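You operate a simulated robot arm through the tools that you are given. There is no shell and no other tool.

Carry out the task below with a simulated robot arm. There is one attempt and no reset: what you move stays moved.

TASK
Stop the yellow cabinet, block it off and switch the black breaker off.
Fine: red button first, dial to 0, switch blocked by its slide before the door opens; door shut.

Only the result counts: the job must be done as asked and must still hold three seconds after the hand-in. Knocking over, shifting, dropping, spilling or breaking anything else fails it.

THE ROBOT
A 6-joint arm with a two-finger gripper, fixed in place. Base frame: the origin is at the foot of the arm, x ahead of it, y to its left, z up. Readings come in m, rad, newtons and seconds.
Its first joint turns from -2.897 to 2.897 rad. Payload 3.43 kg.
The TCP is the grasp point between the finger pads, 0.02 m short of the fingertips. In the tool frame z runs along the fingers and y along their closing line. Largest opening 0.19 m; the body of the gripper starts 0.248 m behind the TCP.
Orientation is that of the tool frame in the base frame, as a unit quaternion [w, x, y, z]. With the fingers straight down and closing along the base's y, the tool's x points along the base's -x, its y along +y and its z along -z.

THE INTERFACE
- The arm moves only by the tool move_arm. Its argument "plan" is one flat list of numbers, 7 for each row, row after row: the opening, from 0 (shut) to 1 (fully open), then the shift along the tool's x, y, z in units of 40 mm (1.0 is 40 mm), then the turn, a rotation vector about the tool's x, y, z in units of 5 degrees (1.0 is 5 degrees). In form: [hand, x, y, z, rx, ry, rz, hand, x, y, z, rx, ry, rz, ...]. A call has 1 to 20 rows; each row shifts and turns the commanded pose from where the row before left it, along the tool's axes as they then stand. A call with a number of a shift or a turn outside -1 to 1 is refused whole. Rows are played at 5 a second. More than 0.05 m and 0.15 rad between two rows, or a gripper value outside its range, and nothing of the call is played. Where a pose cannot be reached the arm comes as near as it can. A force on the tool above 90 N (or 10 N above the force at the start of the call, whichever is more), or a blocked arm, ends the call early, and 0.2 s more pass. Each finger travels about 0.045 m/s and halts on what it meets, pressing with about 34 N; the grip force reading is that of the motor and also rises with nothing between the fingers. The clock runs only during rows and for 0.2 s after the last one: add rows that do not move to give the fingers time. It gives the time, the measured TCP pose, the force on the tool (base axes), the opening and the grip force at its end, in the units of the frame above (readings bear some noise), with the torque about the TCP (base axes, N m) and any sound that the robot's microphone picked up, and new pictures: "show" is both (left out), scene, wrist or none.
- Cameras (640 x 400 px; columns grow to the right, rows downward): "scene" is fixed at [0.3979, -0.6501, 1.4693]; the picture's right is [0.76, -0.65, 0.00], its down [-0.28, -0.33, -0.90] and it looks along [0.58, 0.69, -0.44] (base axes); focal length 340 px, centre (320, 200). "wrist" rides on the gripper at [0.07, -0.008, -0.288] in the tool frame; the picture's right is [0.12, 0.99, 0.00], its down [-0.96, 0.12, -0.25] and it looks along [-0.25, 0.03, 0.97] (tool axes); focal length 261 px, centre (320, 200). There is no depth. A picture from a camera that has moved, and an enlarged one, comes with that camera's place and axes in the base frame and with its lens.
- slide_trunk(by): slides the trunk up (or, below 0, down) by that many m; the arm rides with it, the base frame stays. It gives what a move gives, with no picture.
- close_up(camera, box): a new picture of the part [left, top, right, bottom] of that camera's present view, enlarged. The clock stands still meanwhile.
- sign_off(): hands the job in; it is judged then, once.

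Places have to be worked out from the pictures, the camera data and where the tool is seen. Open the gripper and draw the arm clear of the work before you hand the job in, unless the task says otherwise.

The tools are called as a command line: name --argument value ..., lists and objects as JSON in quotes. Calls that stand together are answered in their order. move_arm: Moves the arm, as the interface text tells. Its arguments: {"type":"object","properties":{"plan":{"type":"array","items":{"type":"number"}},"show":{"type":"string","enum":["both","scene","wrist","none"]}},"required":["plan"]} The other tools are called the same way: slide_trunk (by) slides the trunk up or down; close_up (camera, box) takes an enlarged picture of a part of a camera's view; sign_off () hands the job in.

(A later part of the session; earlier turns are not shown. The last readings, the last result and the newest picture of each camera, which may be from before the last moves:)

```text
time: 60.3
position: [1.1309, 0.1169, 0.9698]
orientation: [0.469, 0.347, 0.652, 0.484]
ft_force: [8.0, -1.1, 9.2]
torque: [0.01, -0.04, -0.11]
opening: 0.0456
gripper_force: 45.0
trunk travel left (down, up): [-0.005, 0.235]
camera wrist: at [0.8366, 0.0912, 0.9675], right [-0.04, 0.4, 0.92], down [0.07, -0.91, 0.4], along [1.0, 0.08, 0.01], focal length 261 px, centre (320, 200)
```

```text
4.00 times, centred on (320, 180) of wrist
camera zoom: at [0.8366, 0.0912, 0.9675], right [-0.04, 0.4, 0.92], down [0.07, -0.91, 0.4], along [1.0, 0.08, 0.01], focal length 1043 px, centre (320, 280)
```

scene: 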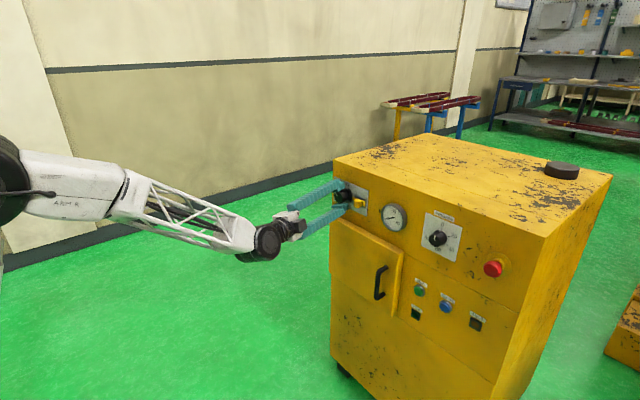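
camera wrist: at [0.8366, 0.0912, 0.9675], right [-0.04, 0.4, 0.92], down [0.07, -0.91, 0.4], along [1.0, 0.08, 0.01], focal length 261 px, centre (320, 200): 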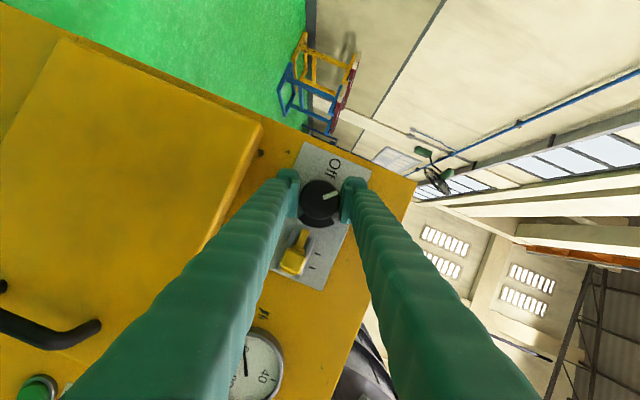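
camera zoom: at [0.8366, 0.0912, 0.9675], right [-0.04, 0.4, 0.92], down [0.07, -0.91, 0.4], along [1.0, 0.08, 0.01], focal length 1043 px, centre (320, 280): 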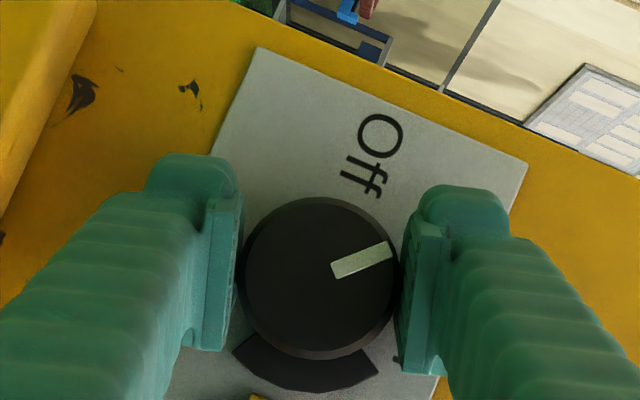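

It turns cleanly. Another 45° to reach Off.

move_arm --plan '[0, 0, -0.006, 0, 0.317, 0, -0.949, 0, 0, -0.006, 0, 0.317, 0, -0.949, 0, 0, -0.006, 0, 0.317, 0, -0.949, 0, 0, -0.006, 0, 0.317, 0, -0.949, 0, 0, -0.006, 0, 0.317, 0, -0.949, 0, 0, -0.006, 0, 0.317, 0, -0.949, 0, 0, -0.006, 0, 0.317, 0, -0.949, 0, 0, -0.006, 0, 0.317, 0, -0.949]' --show "both"

close_up --camera "wrist" --box '[240, 130, 400, 230]'

close_up --camera "scene" --box '[310, 160, 406, 220]'

```text
time: 62.1
position: [1.1321, 0.116, 0.9686]
orientation: [0.561, 0.164, 0.778, 0.232]
ft_force: [3.8, 0.5, 12.4]
torque: [-0.07, -0.08, -0.19]
opening: 0.0456
gripper_force: 45.1
trunk travel left (down, up): [-0.005, 0.235]
camera wrist: at [0.8364, 0.0957, 0.9829], right [-0.04, 0.89, 0.45], down [0.07, -0.44, 0.89], along [1.0, 0.07, -0.04], focal length 261 px, centre (320, 200)
```

scene: 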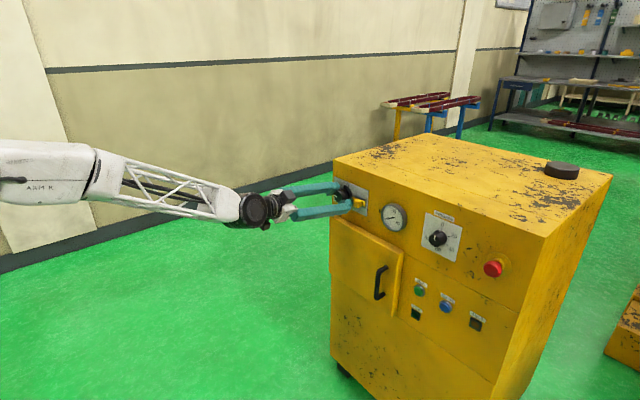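
wrist: 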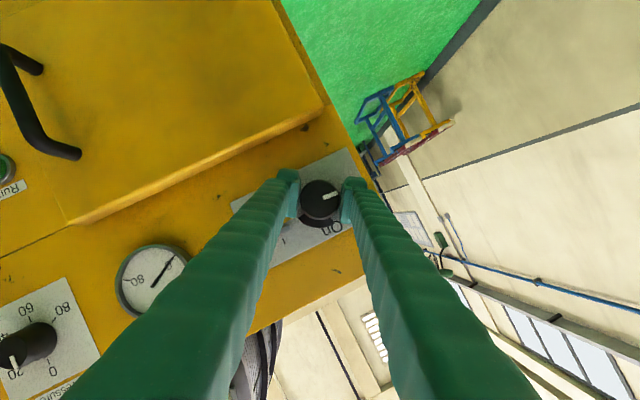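

```text
4.00 times, centred on (320, 180) of wrist
camera zoom: at [0.8364, 0.0957, 0.9829], right [-0.04, 0.89, 0.45], down [0.07, -0.44, 0.89], along [1.0, 0.07, -0.04], focal length 1043 px, centre (320, 280)
```

zoom: 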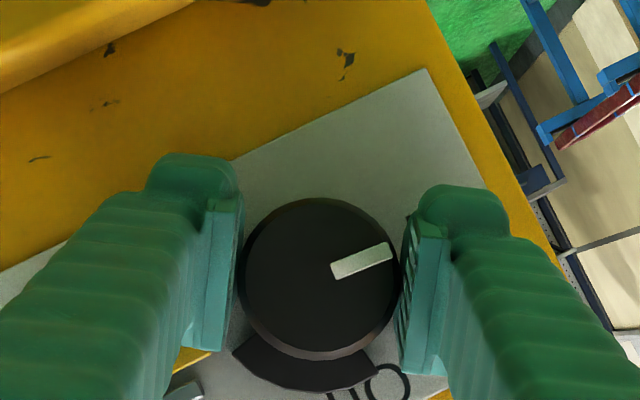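

```text
6.67 times, centred on (358, 190) of scene
camera zoom: at [0.3979, -0.6501, 1.4693], right [0.76, -0.65, 0.0], down [-0.28, -0.33, -0.9], along [0.58, 0.69, -0.44], focal length 2265 px, centre (67, 267)
```

zoom: 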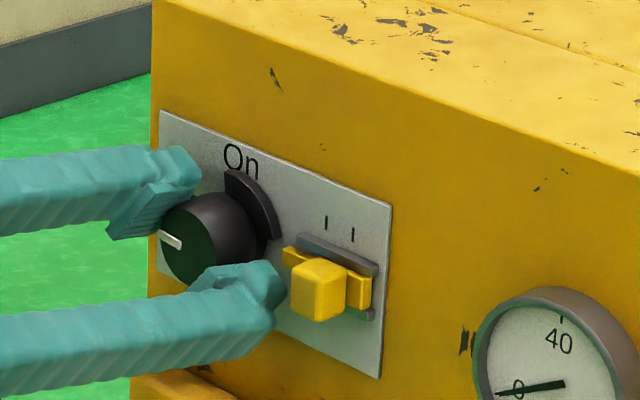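

85° turned; the marker is about 4-5° short of horizontal. One more step, then check the load for the end stop.

move_arm --plan '[0, 0, -0.006, 0, 0.317, 0, -0.949, 0, 0, 0, 0, 0, 0, 0]' --show "wrist"

close_up --camera "wrist" --box '[240, 130, 400, 230]'

close_up --camera "scene" --box '[310, 160, 406, 220]'

```text
time: 62.7
position: [1.1328, 0.1151, 0.9688]
orientation: [0.567, 0.14, 0.787, 0.198]
ft_force: [0.4, 0.0, 10.9]
torque: [0.38, -0.13, 0.01]
opening: 0.0458
gripper_force: 45.3
trunk travel left (down, up): [-0.005, 0.235]
camera wrist: at [0.8364, 0.097, 0.9844], right [-0.04, 0.93, 0.37], down [0.07, -0.36, 0.93], along [1.0, 0.06, -0.05], focal length 261 px, centre (320, 200)
```

wrist: 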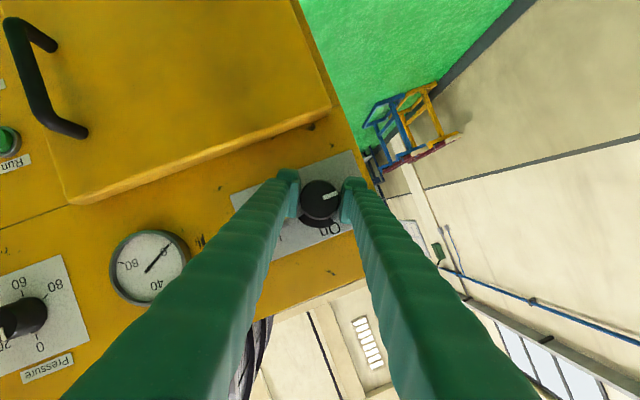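

```text
4.00 times, centred on (320, 180) of wrist
camera zoom: at [0.8364, 0.097, 0.9844], right [-0.04, 0.93, 0.37], down [0.07, -0.36, 0.93], along [1.0, 0.06, -0.05], focal length 1043 px, centre (320, 280)
```

zoom: 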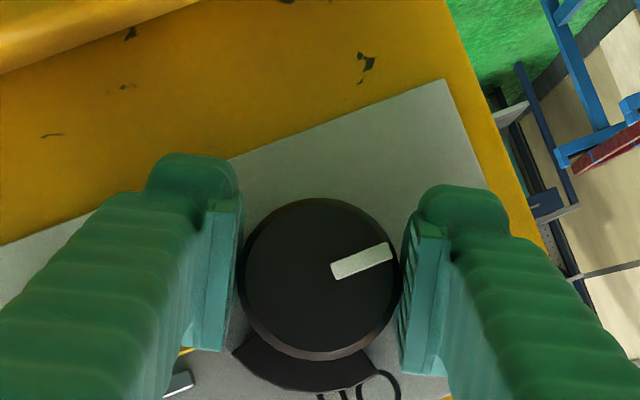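

```text
6.67 times, centred on (358, 190) of scene
camera zoom: at [0.3979, -0.6501, 1.4693], right [0.76, -0.65, 0.0], down [-0.28, -0.33, -0.9], along [0.58, 0.69, -0.44], focal length 2265 px, centre (67, 267)
```

zoom: 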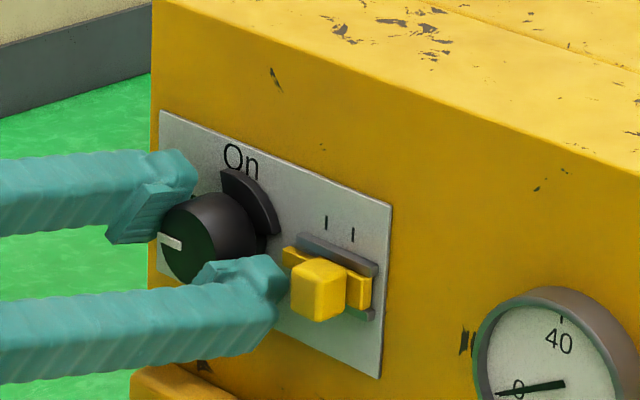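

The marker is level with the plate edge and the torque rose to 0.38 N·m, so it's at the Off stop. I release and back off along the tool axis.

move_arm --plan '[0.5, 0, 0, 0, 0, 0, 0, 0.5, 0, 0, 0, 0, 0, 0, 0.5, 0, 0, 0, 0, 0, 0, 0.5, 0, 0, -0.5, 0, 0, 0, 0.5, 0, 0, -0.8, 0, 0, 0, 0.5, 0, 0, -0.8, 0, 0, 0, 0.5, 0, 0, 0, 0, 0, 0]' --show "both"

close_up --camera "wrist" --box '[220, 110, 420, 235]'

close_up --camera "scene" --box '[310, 160, 406, 220]'

```text
time: 64.3
position: [1.053, 0.1026, 0.9914]
orientation: [0.568, 0.14, 0.787, 0.197]
ft_force: [0.2, -0.3, 0.9]
torque: [0.01, 0.03, 0.03]
opening: 0.0952
gripper_force: 0.0
trunk travel left (down, up): [-0.005, 0.235]
camera wrist: at [0.7572, 0.0839, 1.0077], right [-0.04, 0.93, 0.37], down [0.07, -0.36, 0.93], along [1.0, 0.06, -0.05], focal length 261 px, centre (320, 200)
```

scene: 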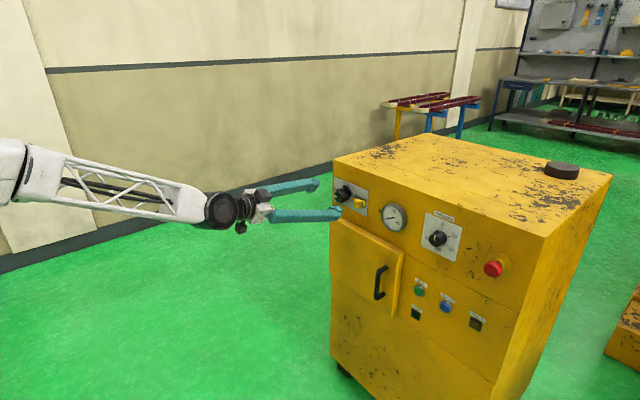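
wrist: 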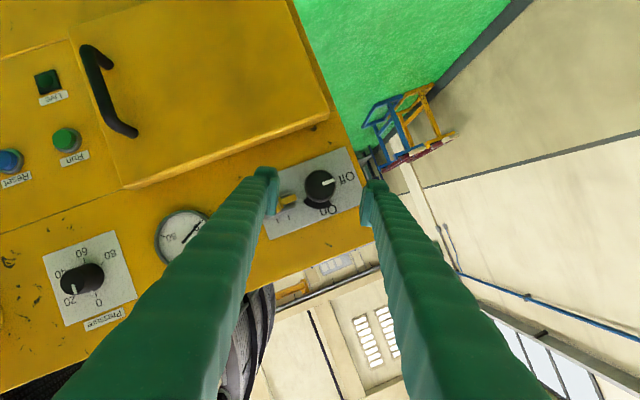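

```text
3.20 times, centred on (320, 172) of wrist
camera zoom: at [0.7572, 0.0839, 1.0077], right [-0.04, 0.93, 0.37], down [0.07, -0.36, 0.93], along [1.0, 0.06, -0.05], focal length 834 px, centre (320, 288)
```

zoom: 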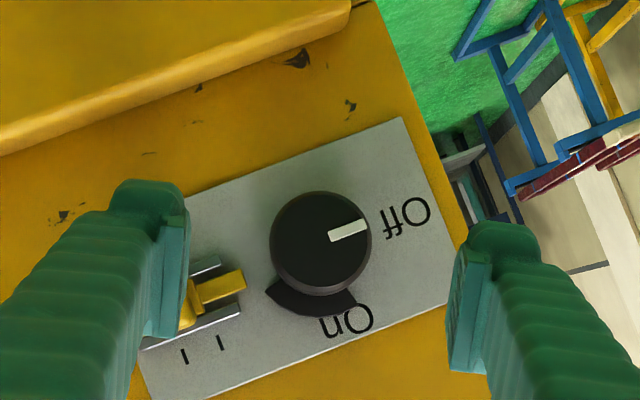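

```text
6.67 times, centred on (358, 190) of scene
camera zoom: at [0.3979, -0.6501, 1.4693], right [0.76, -0.65, 0.0], down [-0.28, -0.33, -0.9], along [0.58, 0.69, -0.44], focal length 2265 px, centre (67, 267)
```

zoom: 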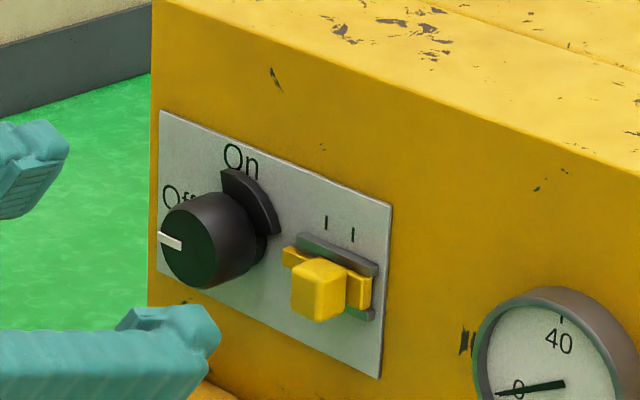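

The switch is at Off and its ear has swung up, clearing the way for the slide bolt. The slide handle is near (1.141, 0.040, 0.967) and must move about 20 mm left, to the left tick. I close the fingers, re-orient and come to its right side.

move_arm --plan '[0, 0, 0, 0, -0.0246, -0.1044, 0.952, 0, 0, 0, 0, -0.0246, -0.1044, 0.952, 0, 0, 0, 0, -0.0246, -0.1044, 0.952, 0, 0, 0, 0, -0.0246, -0.1044, 0.952, 0, 0, 0, 0, -0.0246, -0.1044, 0.952, 0, 0, 0, 0, -0.0246, -0.1044, 0.952, 0, 0, 0, 0, -0.0246, -0.1044, 0.952, 0, 0, 0, 0, -0.0246, -0.1044, 0.952, 0, 0, 0, 0, -0.0246, -0.1044, 0.952, 0, 0, 0, 0, -0.0246, -0.1044, 0.952, 0, 0, 0, 0, -0.0246, -0.1044, 0.952, 0, 0, 0, 0, -0.0246, -0.1044, 0.952, 0, 0, 0, 0, -0.0246, -0.1044, 0.952, 0, -0.927, -0.135, 0, 0, 0, 0, 0, -0.927, -0.135, 0, 0, 0, 0, 0, -0.927, -0.135, 0, 0, 0, 0, 0, 0, 0, 0.4, 0, 0, 0]' --show "both"

close_up --camera "wrist" --box '[220, 90, 420, 215]'

close_up --camera "scene" --box '[310, 160, 406, 220]'

```text
time: 67.9
position: [1.0796, -0.08, 0.9957]
orientation: [0.431, 0.528, 0.567, 0.463]
ft_force: [-1.0, -0.2, 0.8]
torque: [0.02, 0.02, -0.05]
opening: 0.0001
gripper_force: 33.3
out of reach, approached as far as the arm can: row 4, 5, 6, 7, 8, 9, 10, 11, 12, 13
trunk travel left (down, up): [-0.005, 0.235]
camera wrist: at [0.7912, -0.03, 1.0452], right [0.19, 0.13, 0.97], down [-0.15, -0.98, 0.16], along [0.97, -0.18, -0.17], focal length 261 px, centre (320, 200)
```

scene: 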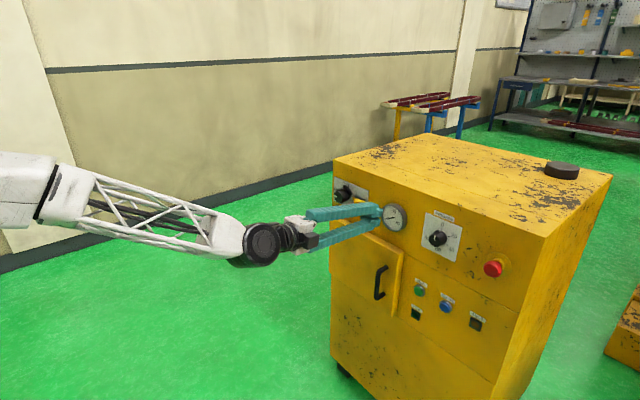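
wrist: 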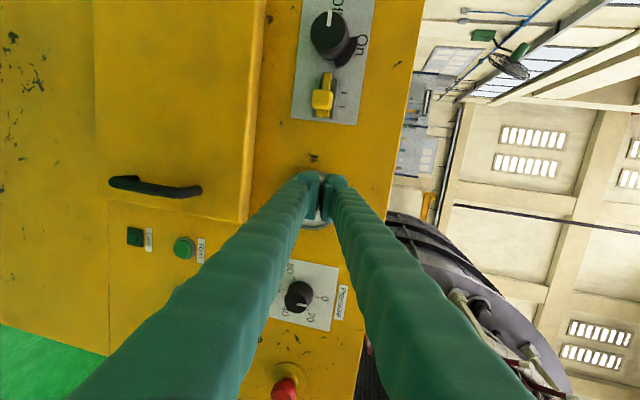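

```text
3.20 times, centred on (320, 152) of wrist
camera zoom: at [0.7912, -0.03, 1.0452], right [0.19, 0.13, 0.97], down [-0.15, -0.98, 0.16], along [0.97, -0.18, -0.17], focal length 834 px, centre (320, 352)
```

zoom: 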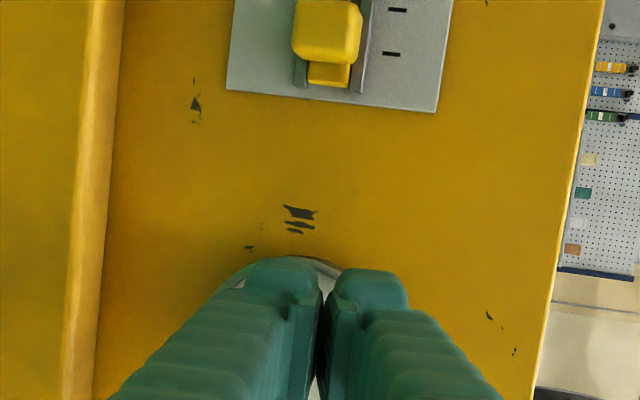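

```text
6.67 times, centred on (358, 190) of scene
camera zoom: at [0.3979, -0.6501, 1.4693], right [0.76, -0.65, 0.0], down [-0.28, -0.33, -0.9], along [0.58, 0.69, -0.44], focal length 2265 px, centre (67, 267)
```

zoom: 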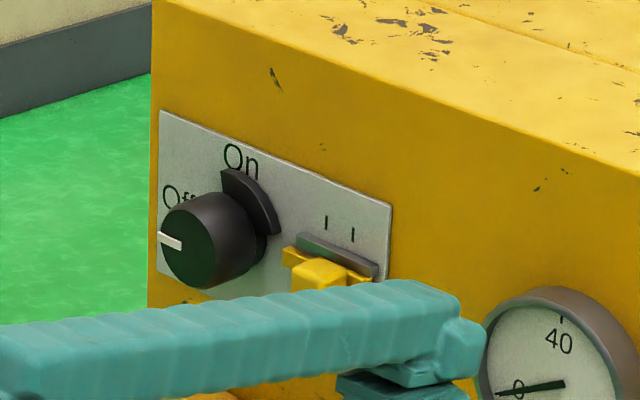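

The orientation is right, but the limit pushed me right, to y = -0.08, with nothing touched. I shift left and down so the closed tips sit just right of the slide handle.

move_arm --plan '[0, 0.8, -0.29, 0.1, 0, 0, 0, 0, 0.8, -0.29, 0.1, 0, 0, 0, 0, 0, 0, 0, 0, 0, 0]' --show "both"

close_up --camera "wrist" --box '[220, 110, 420, 235]'

close_up --camera "scene" --box '[310, 160, 406, 220]'

```text
time: 68.7
position: [1.0779, -0.0153, 0.9705]
orientation: [0.43, 0.529, 0.566, 0.463]
ft_force: [0.0, -0.4, 0.6]
torque: [0.01, 0.02, -0.01]
opening: 0.0
gripper_force: 34.3
trunk travel left (down, up): [-0.005, 0.235]
camera wrist: at [0.7895, 0.0345, 1.0198], right [0.19, 0.13, 0.97], down [-0.15, -0.98, 0.16], along [0.97, -0.18, -0.17], focal length 261 px, centre (320, 200)
```

scene: 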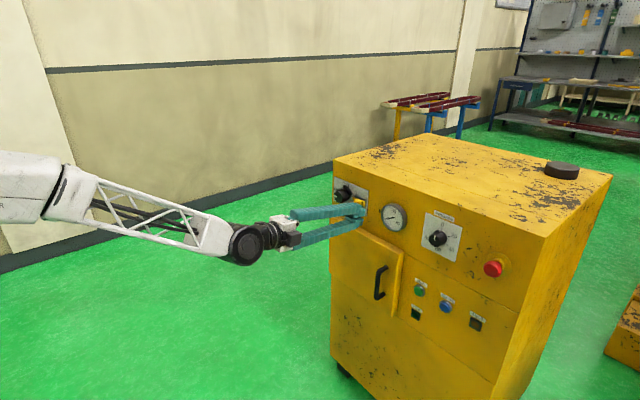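
wrist: 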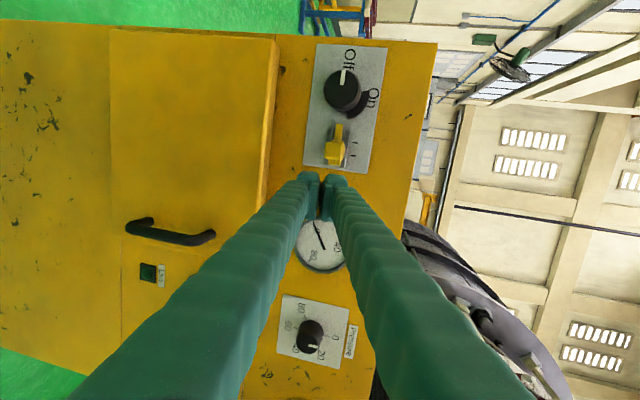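

```text
3.20 times, centred on (320, 172) of wrist
camera zoom: at [0.7895, 0.0345, 1.0198], right [0.19, 0.13, 0.97], down [-0.15, -0.98, 0.16], along [0.97, -0.18, -0.17], focal length 834 px, centre (320, 288)
```

zoom: 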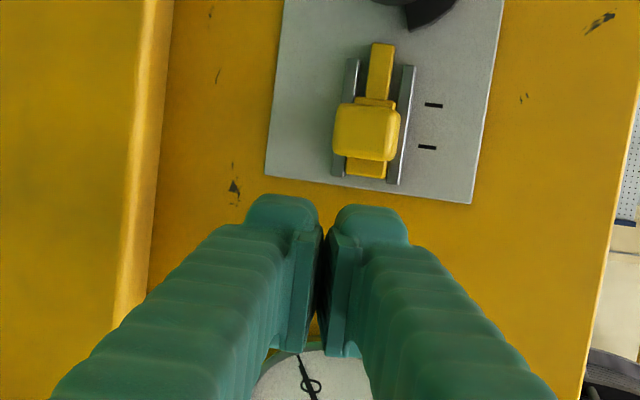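

```text
6.67 times, centred on (358, 190) of scene
camera zoom: at [0.3979, -0.6501, 1.4693], right [0.76, -0.65, 0.0], down [-0.28, -0.33, -0.9], along [0.58, 0.69, -0.44], focal length 2265 px, centre (67, 267)
```

zoom: 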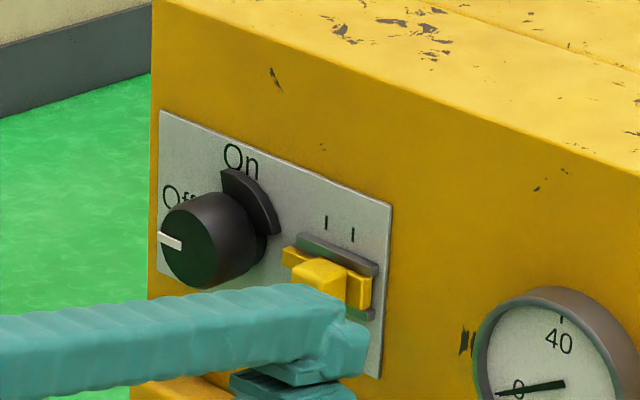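

Clear view: handle centre at y ≈ 0.039, z ≈ 0.968. I advance to its depth beside it, raising to keep the tips level with the handle.

move_arm --plan '[0, -0.03, 0.1, 0.42, 0, 0, 0, 0, -0.03, 0.1, 0.42, 0, 0, 0, 0, -0.03, 0.1, 0.42, 0, 0, 0, 0, 0, 0, 0, 0, 0, 0]' --show "both"

close_up --camera "wrist" --box '[220, 110, 420, 235]'

close_up --camera "scene" --box '[310, 160, 406, 220]'

```text
time: 69.7
position: [1.1288, -0.0163, 0.9722]
orientation: [0.431, 0.529, 0.566, 0.463]
ft_force: [-0.2, -0.6, 0.6]
torque: [0.02, -0.01, -0.02]
opening: 0.0
gripper_force: 34.3
trunk travel left (down, up): [-0.005, 0.235]
camera wrist: at [0.8413, 0.0342, 1.0217], right [0.19, 0.13, 0.97], down [-0.15, -0.98, 0.16], along [0.97, -0.18, -0.17], focal length 261 px, centre (320, 200)
```

scene: 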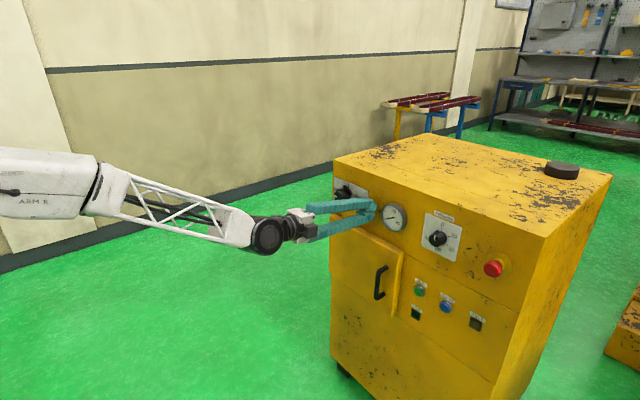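
wrist: 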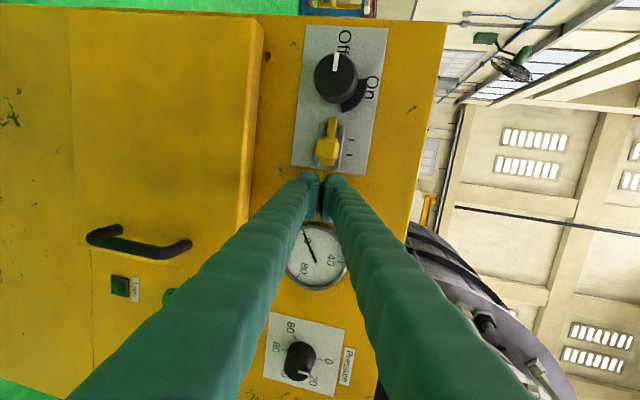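

```text
3.20 times, centred on (320, 172) of wrist
camera zoom: at [0.8413, 0.0342, 1.0217], right [0.19, 0.13, 0.97], down [-0.15, -0.98, 0.16], along [0.97, -0.18, -0.17], focal length 834 px, centre (320, 288)
```

zoom: 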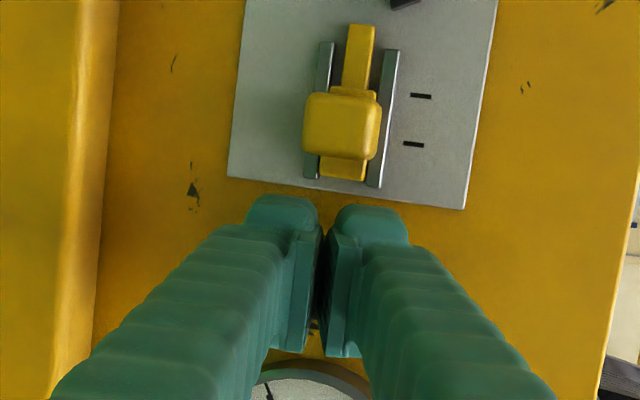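

```text
6.67 times, centred on (358, 190) of scene
camera zoom: at [0.3979, -0.6501, 1.4693], right [0.76, -0.65, 0.0], down [-0.28, -0.33, -0.9], along [0.58, 0.69, -0.44], focal length 2265 px, centre (67, 267)
```

zoom: 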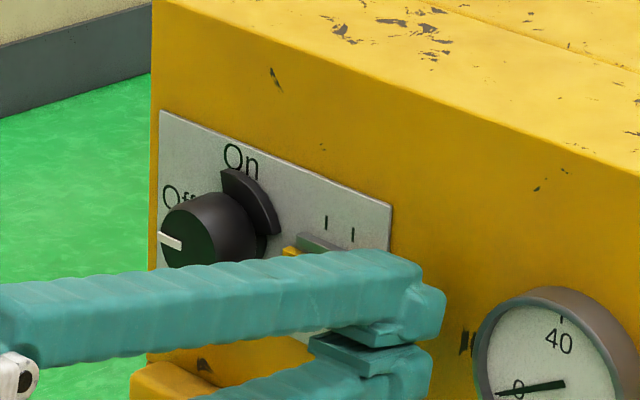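

Lined up on the handle's right side. I add 4° of yaw to keep clear of the wrist limit, go 5 mm deeper, then push left in small steps.

move_arm --plan '[0, 0, 0, 0, 0, 0.784, -0.16, 0, -0.05, 0.03, 0.14, 0, 0, 0, 0, 0.35, 0, 0.05, 0, 0, 0, 0, 0.1, 0, 0.014, 0, 0, 0, 0, 0.1, 0, 0.014, 0, 0, 0, 0, 0, 0, 0, 0, 0, 0]' --show "both"

close_up --camera "wrist" --box '[220, 110, 420, 235]'

```text
time: 71.1
position: [1.135, 0.0034, 0.9718]
orientation: [0.413, 0.51, 0.585, 0.477]
ft_force: [0.0, -3.2, -1.1]
torque: [0.02, 0.0, -0.04]
opening: 0.0
gripper_force: 34.5
trunk travel left (down, up): [-0.005, 0.235]
camera wrist: at [0.845, 0.0341, 1.0212], right [0.18, 0.14, 0.97], down [-0.08, -0.98, 0.16], along [0.98, -0.11, -0.17], focal length 261 px, centre (320, 200)
```

scene: 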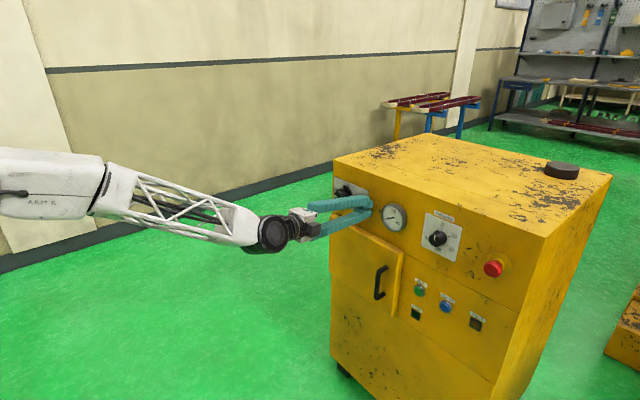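
wrist: 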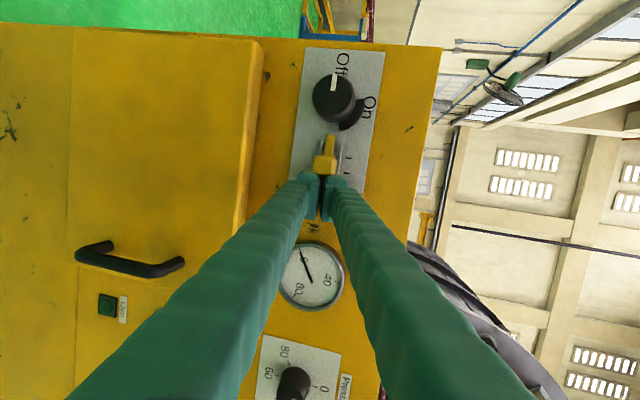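

```text
3.20 times, centred on (320, 172) of wrist
camera zoom: at [0.845, 0.0341, 1.0212], right [0.18, 0.14, 0.97], down [-0.08, -0.98, 0.16], along [0.98, -0.11, -0.17], focal length 834 px, centre (320, 288)
```

zoom: 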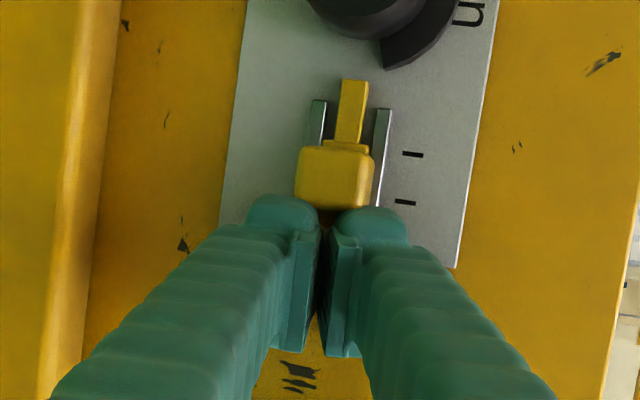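

Contact has just begun (-3 N in y) at the handle's right face. I push left 20 mm in small steps.

move_arm --plan '[0, 0.1, 0, 0.014, 0, 0, 0, 0, 0.1, 0, 0.014, 0, 0, 0, 0, 0.1, 0, 0.014, 0, 0, 0, 0, 0.1, 0, 0.014, 0, 0, 0, 0, 0, 0, 0, 0, 0, 0]' --show "both"

close_up --camera "wrist" --box '[220, 110, 420, 235]'

close_up --camera "scene" --box '[310, 160, 406, 220]'

```text
time: 72.3
position: [1.1353, 0.0194, 0.9712]
orientation: [0.415, 0.508, 0.585, 0.478]
ft_force: [-0.3, -15.6, 1.6]
torque: [0.2, -0.06, -0.14]
opening: 0.0
gripper_force: 33.6
trunk travel left (down, up): [-0.005, 0.235]
camera wrist: at [0.8453, 0.0494, 1.0208], right [0.18, 0.14, 0.97], down [-0.08, -0.98, 0.16], along [0.98, -0.11, -0.17], focal length 261 px, centre (320, 200)
```

scene: 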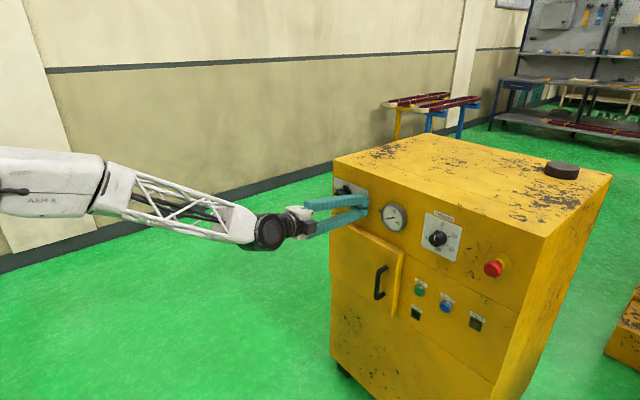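
wrist: 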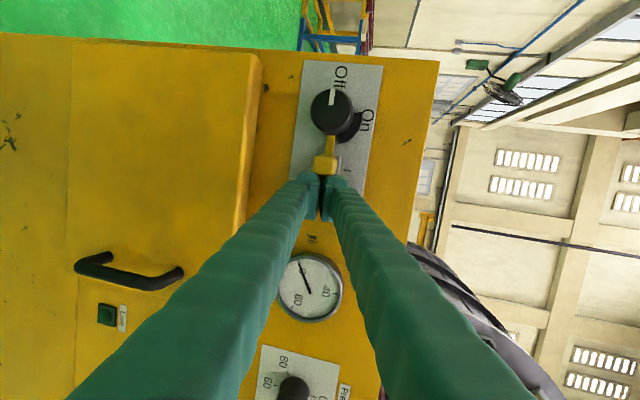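

```text
3.20 times, centred on (320, 172) of wrist
camera zoom: at [0.8453, 0.0494, 1.0208], right [0.18, 0.14, 0.97], down [-0.08, -0.98, 0.16], along [0.98, -0.11, -0.17], focal length 834 px, centre (320, 288)
```

zoom: 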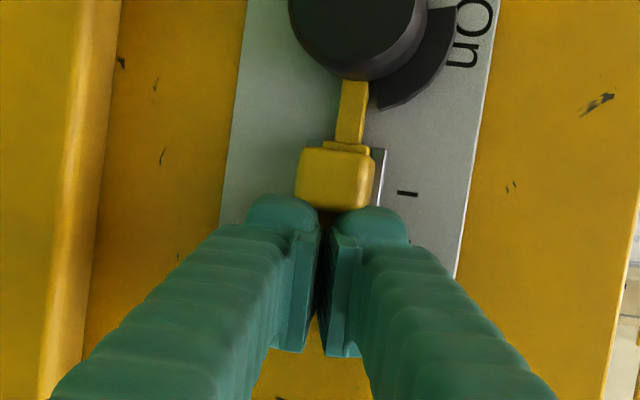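

```text
6.67 times, centred on (358, 190) of scene
camera zoom: at [0.3979, -0.6501, 1.4693], right [0.76, -0.65, 0.0], down [-0.28, -0.33, -0.9], along [0.58, 0.69, -0.44], focal length 2265 px, centre (67, 267)
```

zoom: 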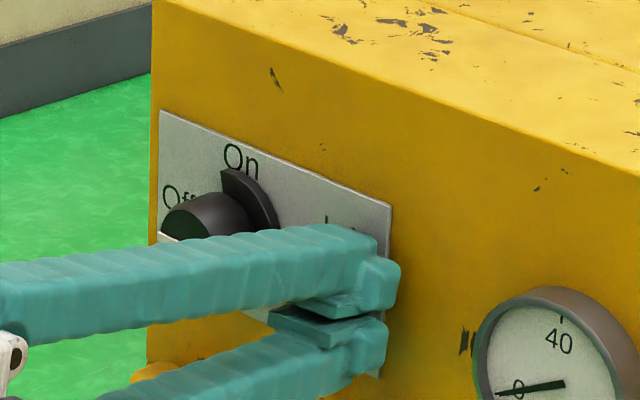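

The bolt is now under the ear's lower end, with 15 N friction. I push the last few mm until the stop.

move_arm --plan '[0, 0.1, 0, 0.014, 0, 0, 0, 0, 0.05, 0, 0.007, 0, 0, 0, 0, 0, 0, 0, 0, 0, 0]' --show "wrist"

close_up --camera "wrist" --box '[220, 110, 420, 235]'

```text
time: 73.1
position: [1.1349, 0.0195, 0.9718]
orientation: [0.414, 0.511, 0.582, 0.478]
ft_force: [3.1, -60.0, 2.5]
torque: [0.55, 0.1, -0.56]
opening: 0.0058
gripper_force: 34.1
trunk travel left (down, up): [-0.005, 0.235]
camera wrist: at [0.8454, 0.0511, 1.021], right [0.18, 0.14, 0.97], down [-0.09, -0.98, 0.16], along [0.98, -0.11, -0.17], focal length 261 px, centre (320, 200)
```

wrist: 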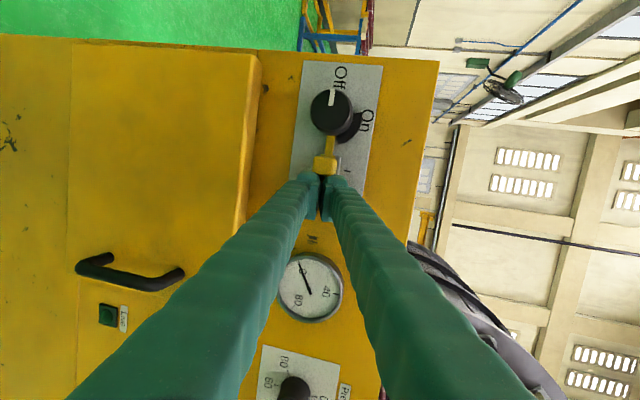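

```text
3.20 times, centred on (320, 172) of wrist
camera zoom: at [0.8454, 0.0511, 1.021], right [0.18, 0.14, 0.97], down [-0.09, -0.98, 0.16], along [0.98, -0.11, -0.17], focal length 834 px, centre (320, 288)
```

zoom: 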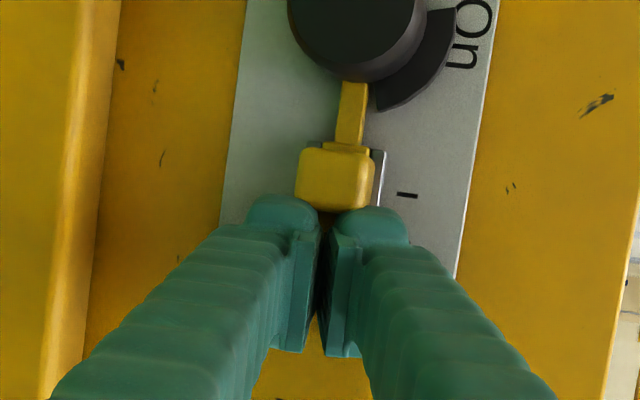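

It hit a hard stop (-60 N), so the slide is fully in. I back off and look.

move_arm --plan '[0, -0.25, 0, 0, 0, 0, 0, 0, -0.5, 0, -0.3, 0, 0, 0, 0, -0.5, 0, -0.8, 0, 0, 0, 0, 0, 0, -1, 0, 0, 0, 0, 0, 0, -1, 0, 0, 0, 0, 0, 0, -1, 0, 0, 0]' --show "both"

close_up --camera "wrist" --box '[220, 90, 420, 215]'

close_up --camera "scene" --box '[310, 160, 406, 220]'

```text
time: 74.5
position: [0.9835, -0.0459, 1.0028]
orientation: [0.413, 0.508, 0.585, 0.478]
ft_force: [-0.2, -0.5, -1.5]
torque: [0.02, -0.17, 0.05]
opening: 0.0
gripper_force: 34.4
trunk travel left (down, up): [-0.005, 0.235]
camera wrist: at [0.6928, -0.0148, 1.0533], right [0.18, 0.14, 0.97], down [-0.08, -0.98, 0.16], along [0.98, -0.11, -0.17], focal length 261 px, centre (320, 200)
```

scene: 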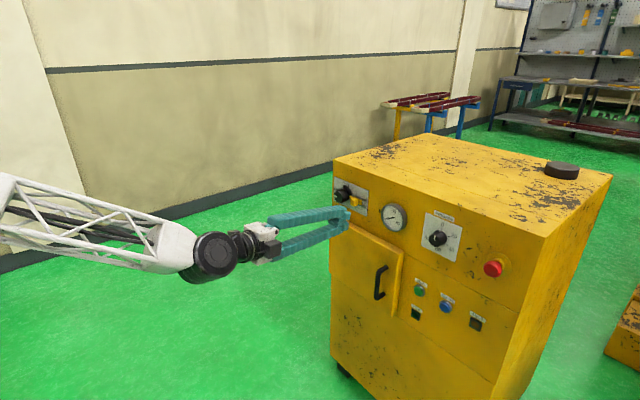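
wrist: 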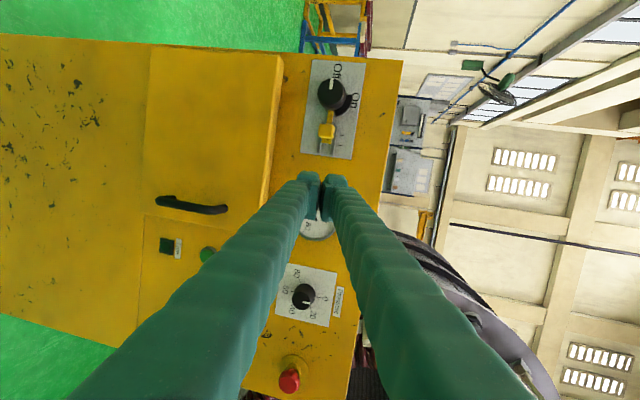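

```text
3.20 times, centred on (320, 152) of wrist
camera zoom: at [0.6928, -0.0148, 1.0533], right [0.18, 0.14, 0.97], down [-0.08, -0.98, 0.16], along [0.98, -0.11, -0.17], focal length 834 px, centre (320, 352)
```

zoom: 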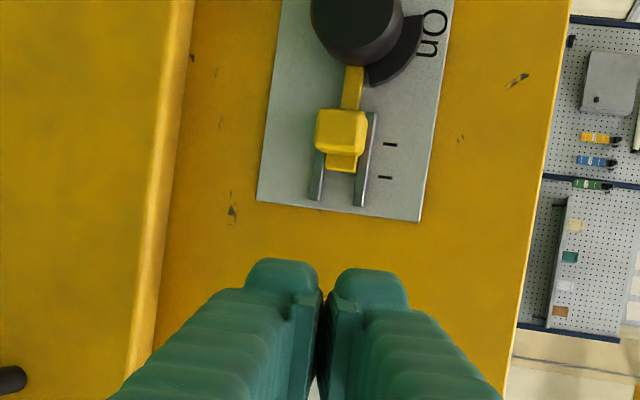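

```text
6.67 times, centred on (358, 190) of scene
camera zoom: at [0.3979, -0.6501, 1.4693], right [0.76, -0.65, 0.0], down [-0.28, -0.33, -0.9], along [0.58, 0.69, -0.44], focal length 2265 px, centre (67, 267)
```

zoom: 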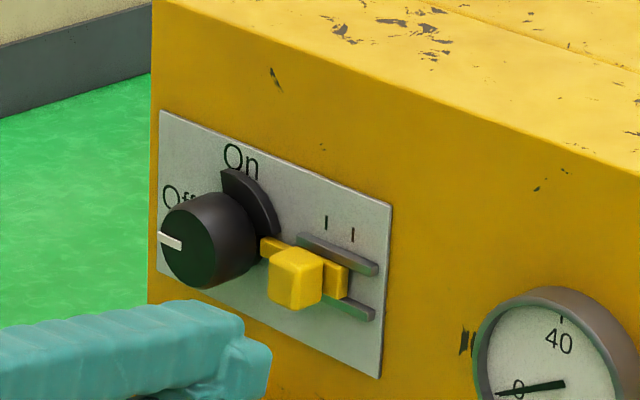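

The slide is at the left tick with its bolt against the knob, so the switch is blocked Off. Next is the door: the handle bar is vertical at about (1.097, -0.107), z 0.69–0.81, and the door hinges on its left. I turn the tool to pitch down 40° with the fingers closing sideways.

move_arm --plan '[0, 0, 0, 0, 0.293, 0.171, -0.888, 0, 0, 0, 0, 0.293, 0.171, -0.888, 0, 0, 0, 0, 0.293, 0.171, -0.888, 0, 0, 0, 0, 0.293, 0.171, -0.888, 0, 0, 0, 0, 0.293, 0.171, -0.888, 0, 0, 0, 0, 0.293, 0.171, -0.888, 0, 0, 0, 0, 0.293, 0.171, -0.888, 0, 0, 0, 0, 0.293, 0.171, -0.888, 0, 0, 0, 0, 0.293, 0.171, -0.888, 0, 0, 0, 0, 0.293, 0.171, -0.888, 0, 0, 0, 0, 0.293, 0.171, -0.888, 0, 0, 0, 0, 0.293, 0.171, -0.888, 0, 0, 0, 0, 0.293, 0.171, -0.888, 0, 0, 0, 0, 0.293, 0.171, -0.888, 0, 0, 0, 0, 0.293, 0.171, -0.888, 0, 0, 0, 0, 0.293, 0.171, -0.888, 0, 0, 0, 0, 0.293, 0.171, -0.888, 0, 0, 0, 0, 0.293, 0.171, -0.888, 0, 0, 0, 0, 0.293, 0.171, -0.888]' --show "both"

```text
time: 78.5
position: [0.984, -0.0444, 1.0047]
orientation: [0.422, 0.0, 0.907, 0.0]
ft_force: [0.5, 0.6, -0.3]
torque: [-0.01, 0.03, -0.02]
opening: 0.0002
gripper_force: 33.9
trunk travel left (down, up): [-0.005, 0.235]
camera wrist: at [0.7182, -0.0538, 1.1351], right [-0.08, 0.99, -0.09], down [0.43, 0.12, 0.9], along [0.9, 0.03, -0.44], focal length 261 px, centre (320, 200)
```

scene: 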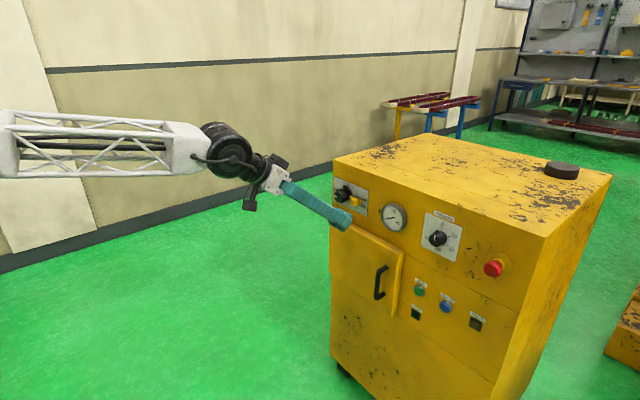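
wrist: 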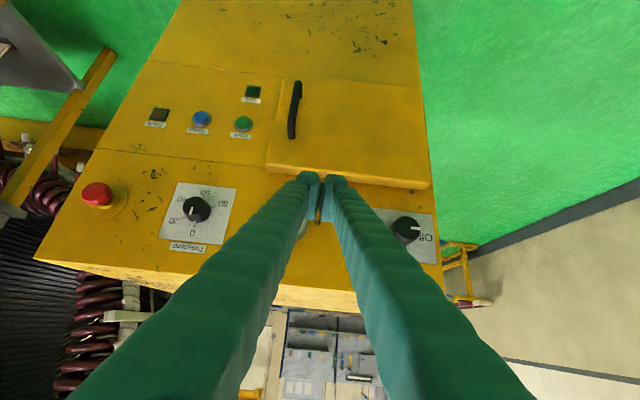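

That pose is reached cleanly with a good view. I look closely at the handle.

close_up --camera "wrist" --box '[240, 60, 400, 160]'

close_up --camera "scene" --box '[320, 240, 432, 310]'

```text
4.00 times, centred on (320, 110) of wrist
camera zoom: at [0.7182, -0.0538, 1.1351], right [-0.08, 0.99, -0.09], down [0.43, 0.12, 0.9], along [0.9, 0.03, -0.44], focal length 1043 px, centre (320, 560)
```

zoom: 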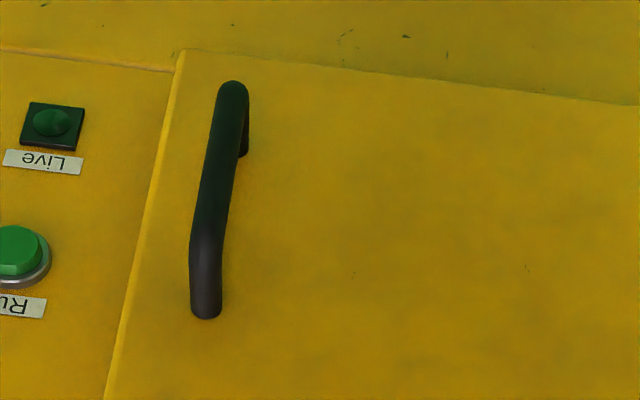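

```text
5.71 times, centred on (376, 275) of scene
camera zoom: at [0.3979, -0.6501, 1.4693], right [0.76, -0.65, 0.0], down [-0.28, -0.33, -0.9], along [0.58, 0.69, -0.44], focal length 1942 px, centre (0, -229)
```

zoom: 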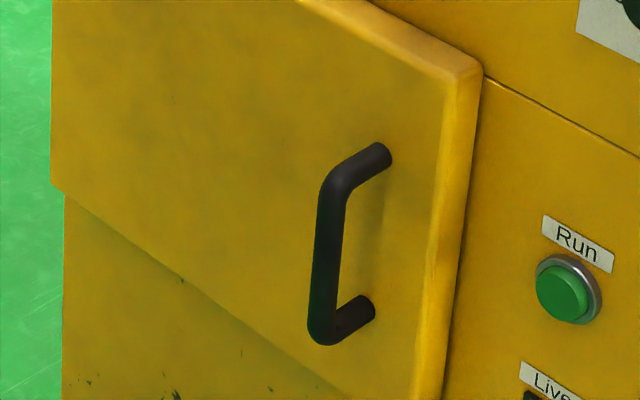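

The bar is about 15 mm thick at (1.091, -0.109), z 0.69–0.81, standing 34 mm off the door. I go to a standoff 10 cm back along the tool axis with the fingers open about 57 mm.

move_arm --plan '[0.3, 0.602, -0.323, 0.685, 0, 0, 0, 0.3, 0.602, -0.323, 0.685, 0, 0, 0, 0.3, 0.602, -0.323, 0.685, 0, 0, 0, 0.3, 0.602, -0.323, 0.685, 0, 0, 0, 0.3, 0.602, -0.323, 0.685, 0, 0, 0, 0.3, 0, 0, 0, 0, 0, 0]' --show "both"

close_up --camera "wrist" --box '[240, 110, 400, 210]'

```text
time: 79.9
position: [1.0105, -0.1087, 0.8246]
orientation: [0.423, 0.0, 0.906, 0.001]
ft_force: [-0.4, 0.3, 0.1]
torque: [-0.02, 0.02, 0.02]
opening: 0.0568
gripper_force: 0.1
trunk travel left (down, up): [-0.005, 0.235]
camera wrist: at [0.7452, -0.118, 0.955], right [-0.08, 0.99, -0.09], down [0.43, 0.11, 0.9], along [0.9, 0.03, -0.44], focal length 261 px, centre (320, 200)
```

scene: 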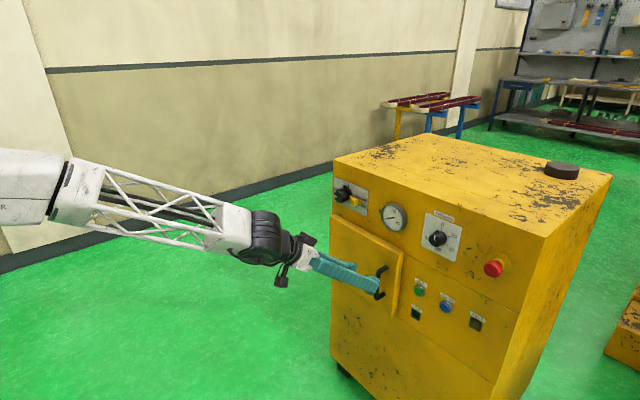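
wrist: 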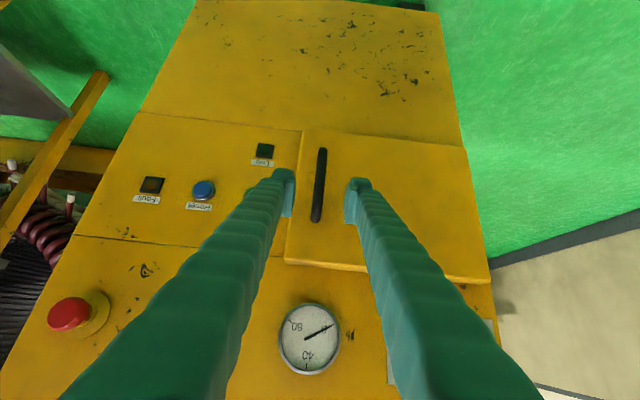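

```text
4.00 times, centred on (320, 160) of wrist
camera zoom: at [0.7452, -0.118, 0.955], right [-0.08, 0.99, -0.09], down [0.43, 0.11, 0.9], along [0.9, 0.03, -0.44], focal length 1043 px, centre (320, 360)
```

zoom: 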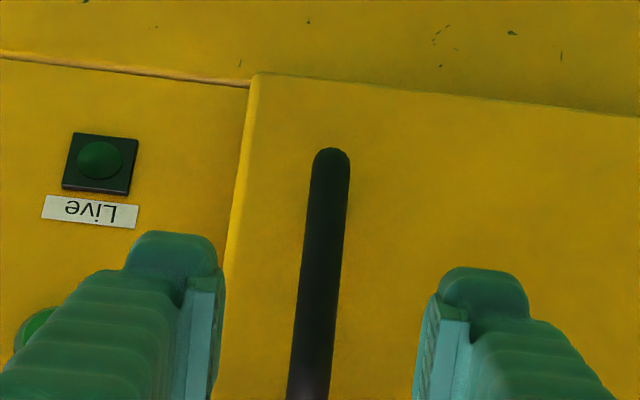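

The bar runs right between the fingers. I advance 10 cm and close on it.

move_arm --plan '[0.3, 0, 0, 0.9, 0, 0, 0, 0.3, 0, 0, 0.9, 0, 0, 0, 0.3, 0, 0, 0.4, 0, 0, 0, 0.3, 0, 0, 0.25, 0, 0, 0, 0, 0, 0, 0, 0, 0, 0, 0, 0, 0, 0, 0, 0, 0, 0, 0, 0, 0, 0, 0, 0]' --show "both"

close_up --camera "scene" --box '[320, 240, 432, 310]'

```text
time: 81.5
position: [1.0862, -0.1097, 0.7616]
orientation: [0.423, 0.0, 0.906, 0.0]
ft_force: [-0.3, -1.8, -0.1]
torque: [-0.01, -0.02, -0.02]
opening: 0.0148
gripper_force: 25.9
trunk travel left (down, up): [-0.005, 0.235]
camera wrist: at [0.8202, -0.1178, 0.8914], right [-0.08, 0.99, -0.09], down [0.43, 0.11, 0.9], along [0.9, 0.03, -0.44], focal length 261 px, centre (320, 200)
```

scene: 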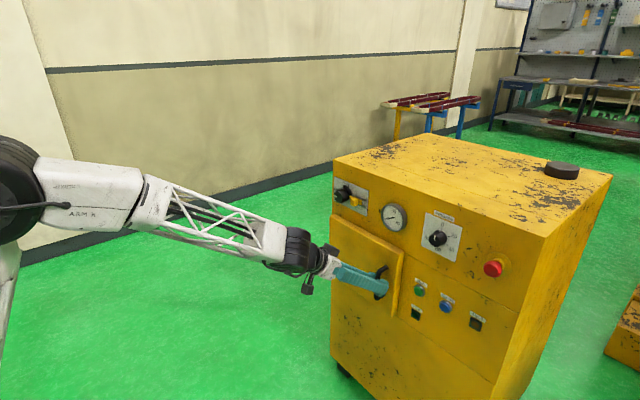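
wrist: 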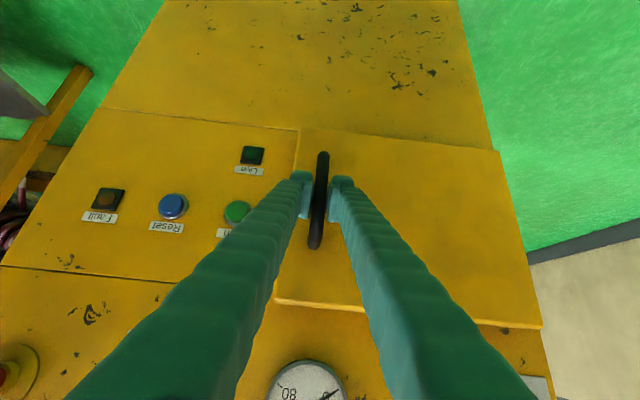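

```text
5.71 times, centred on (376, 275) of scene
camera zoom: at [0.3979, -0.6501, 1.4693], right [0.76, -0.65, 0.0], down [-0.28, -0.33, -0.9], along [0.58, 0.69, -0.44], focal length 1942 px, centre (0, -229)
```

zoom: 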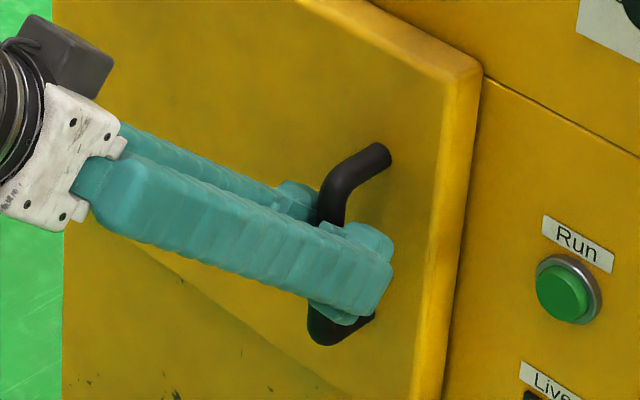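

Handle gripped (opening 15 mm). I start pulling along the door's arc about a hinge near (1.145, 0.175), turning the tool slightly with the door; just the first 10° to test.

move_arm --plan '[0, 0.394, 0.145, -0.469, 0.46, 0, 0.386, 0, 0.39, 0.166, -0.465, 0.46, 0, 0.386]' --show "both"

```text
time: 82.1
position: [1.0418, -0.0939, 0.7616]
orientation: [0.422, 0.056, 0.905, -0.012]
ft_force: [0.0, -5.1, 0.2]
torque: [0.29, 0.15, -0.49]
opening: 0.0147
gripper_force: 45.2
out of reach, approached as far as the arm can: row 2
trunk travel left (down, up): [-0.005, 0.235]
camera wrist: at [0.7758, -0.0759, 0.8917], right [0.04, 1.0, -0.06], down [0.44, 0.04, 0.9], along [0.9, -0.06, -0.43], focal length 261 px, centre (320, 200)
```

scene: 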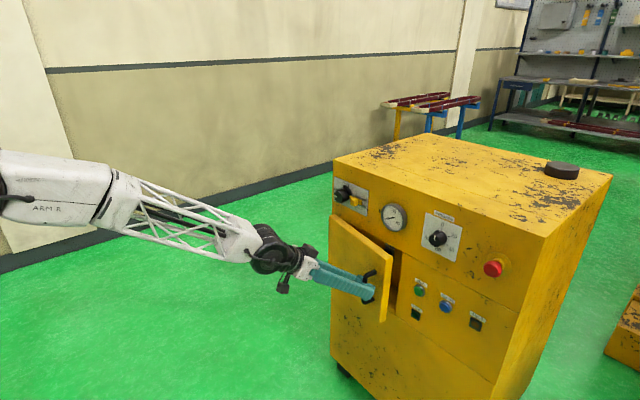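
wrist: 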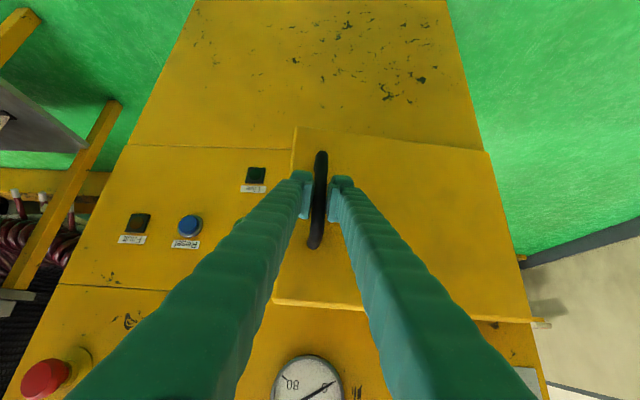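

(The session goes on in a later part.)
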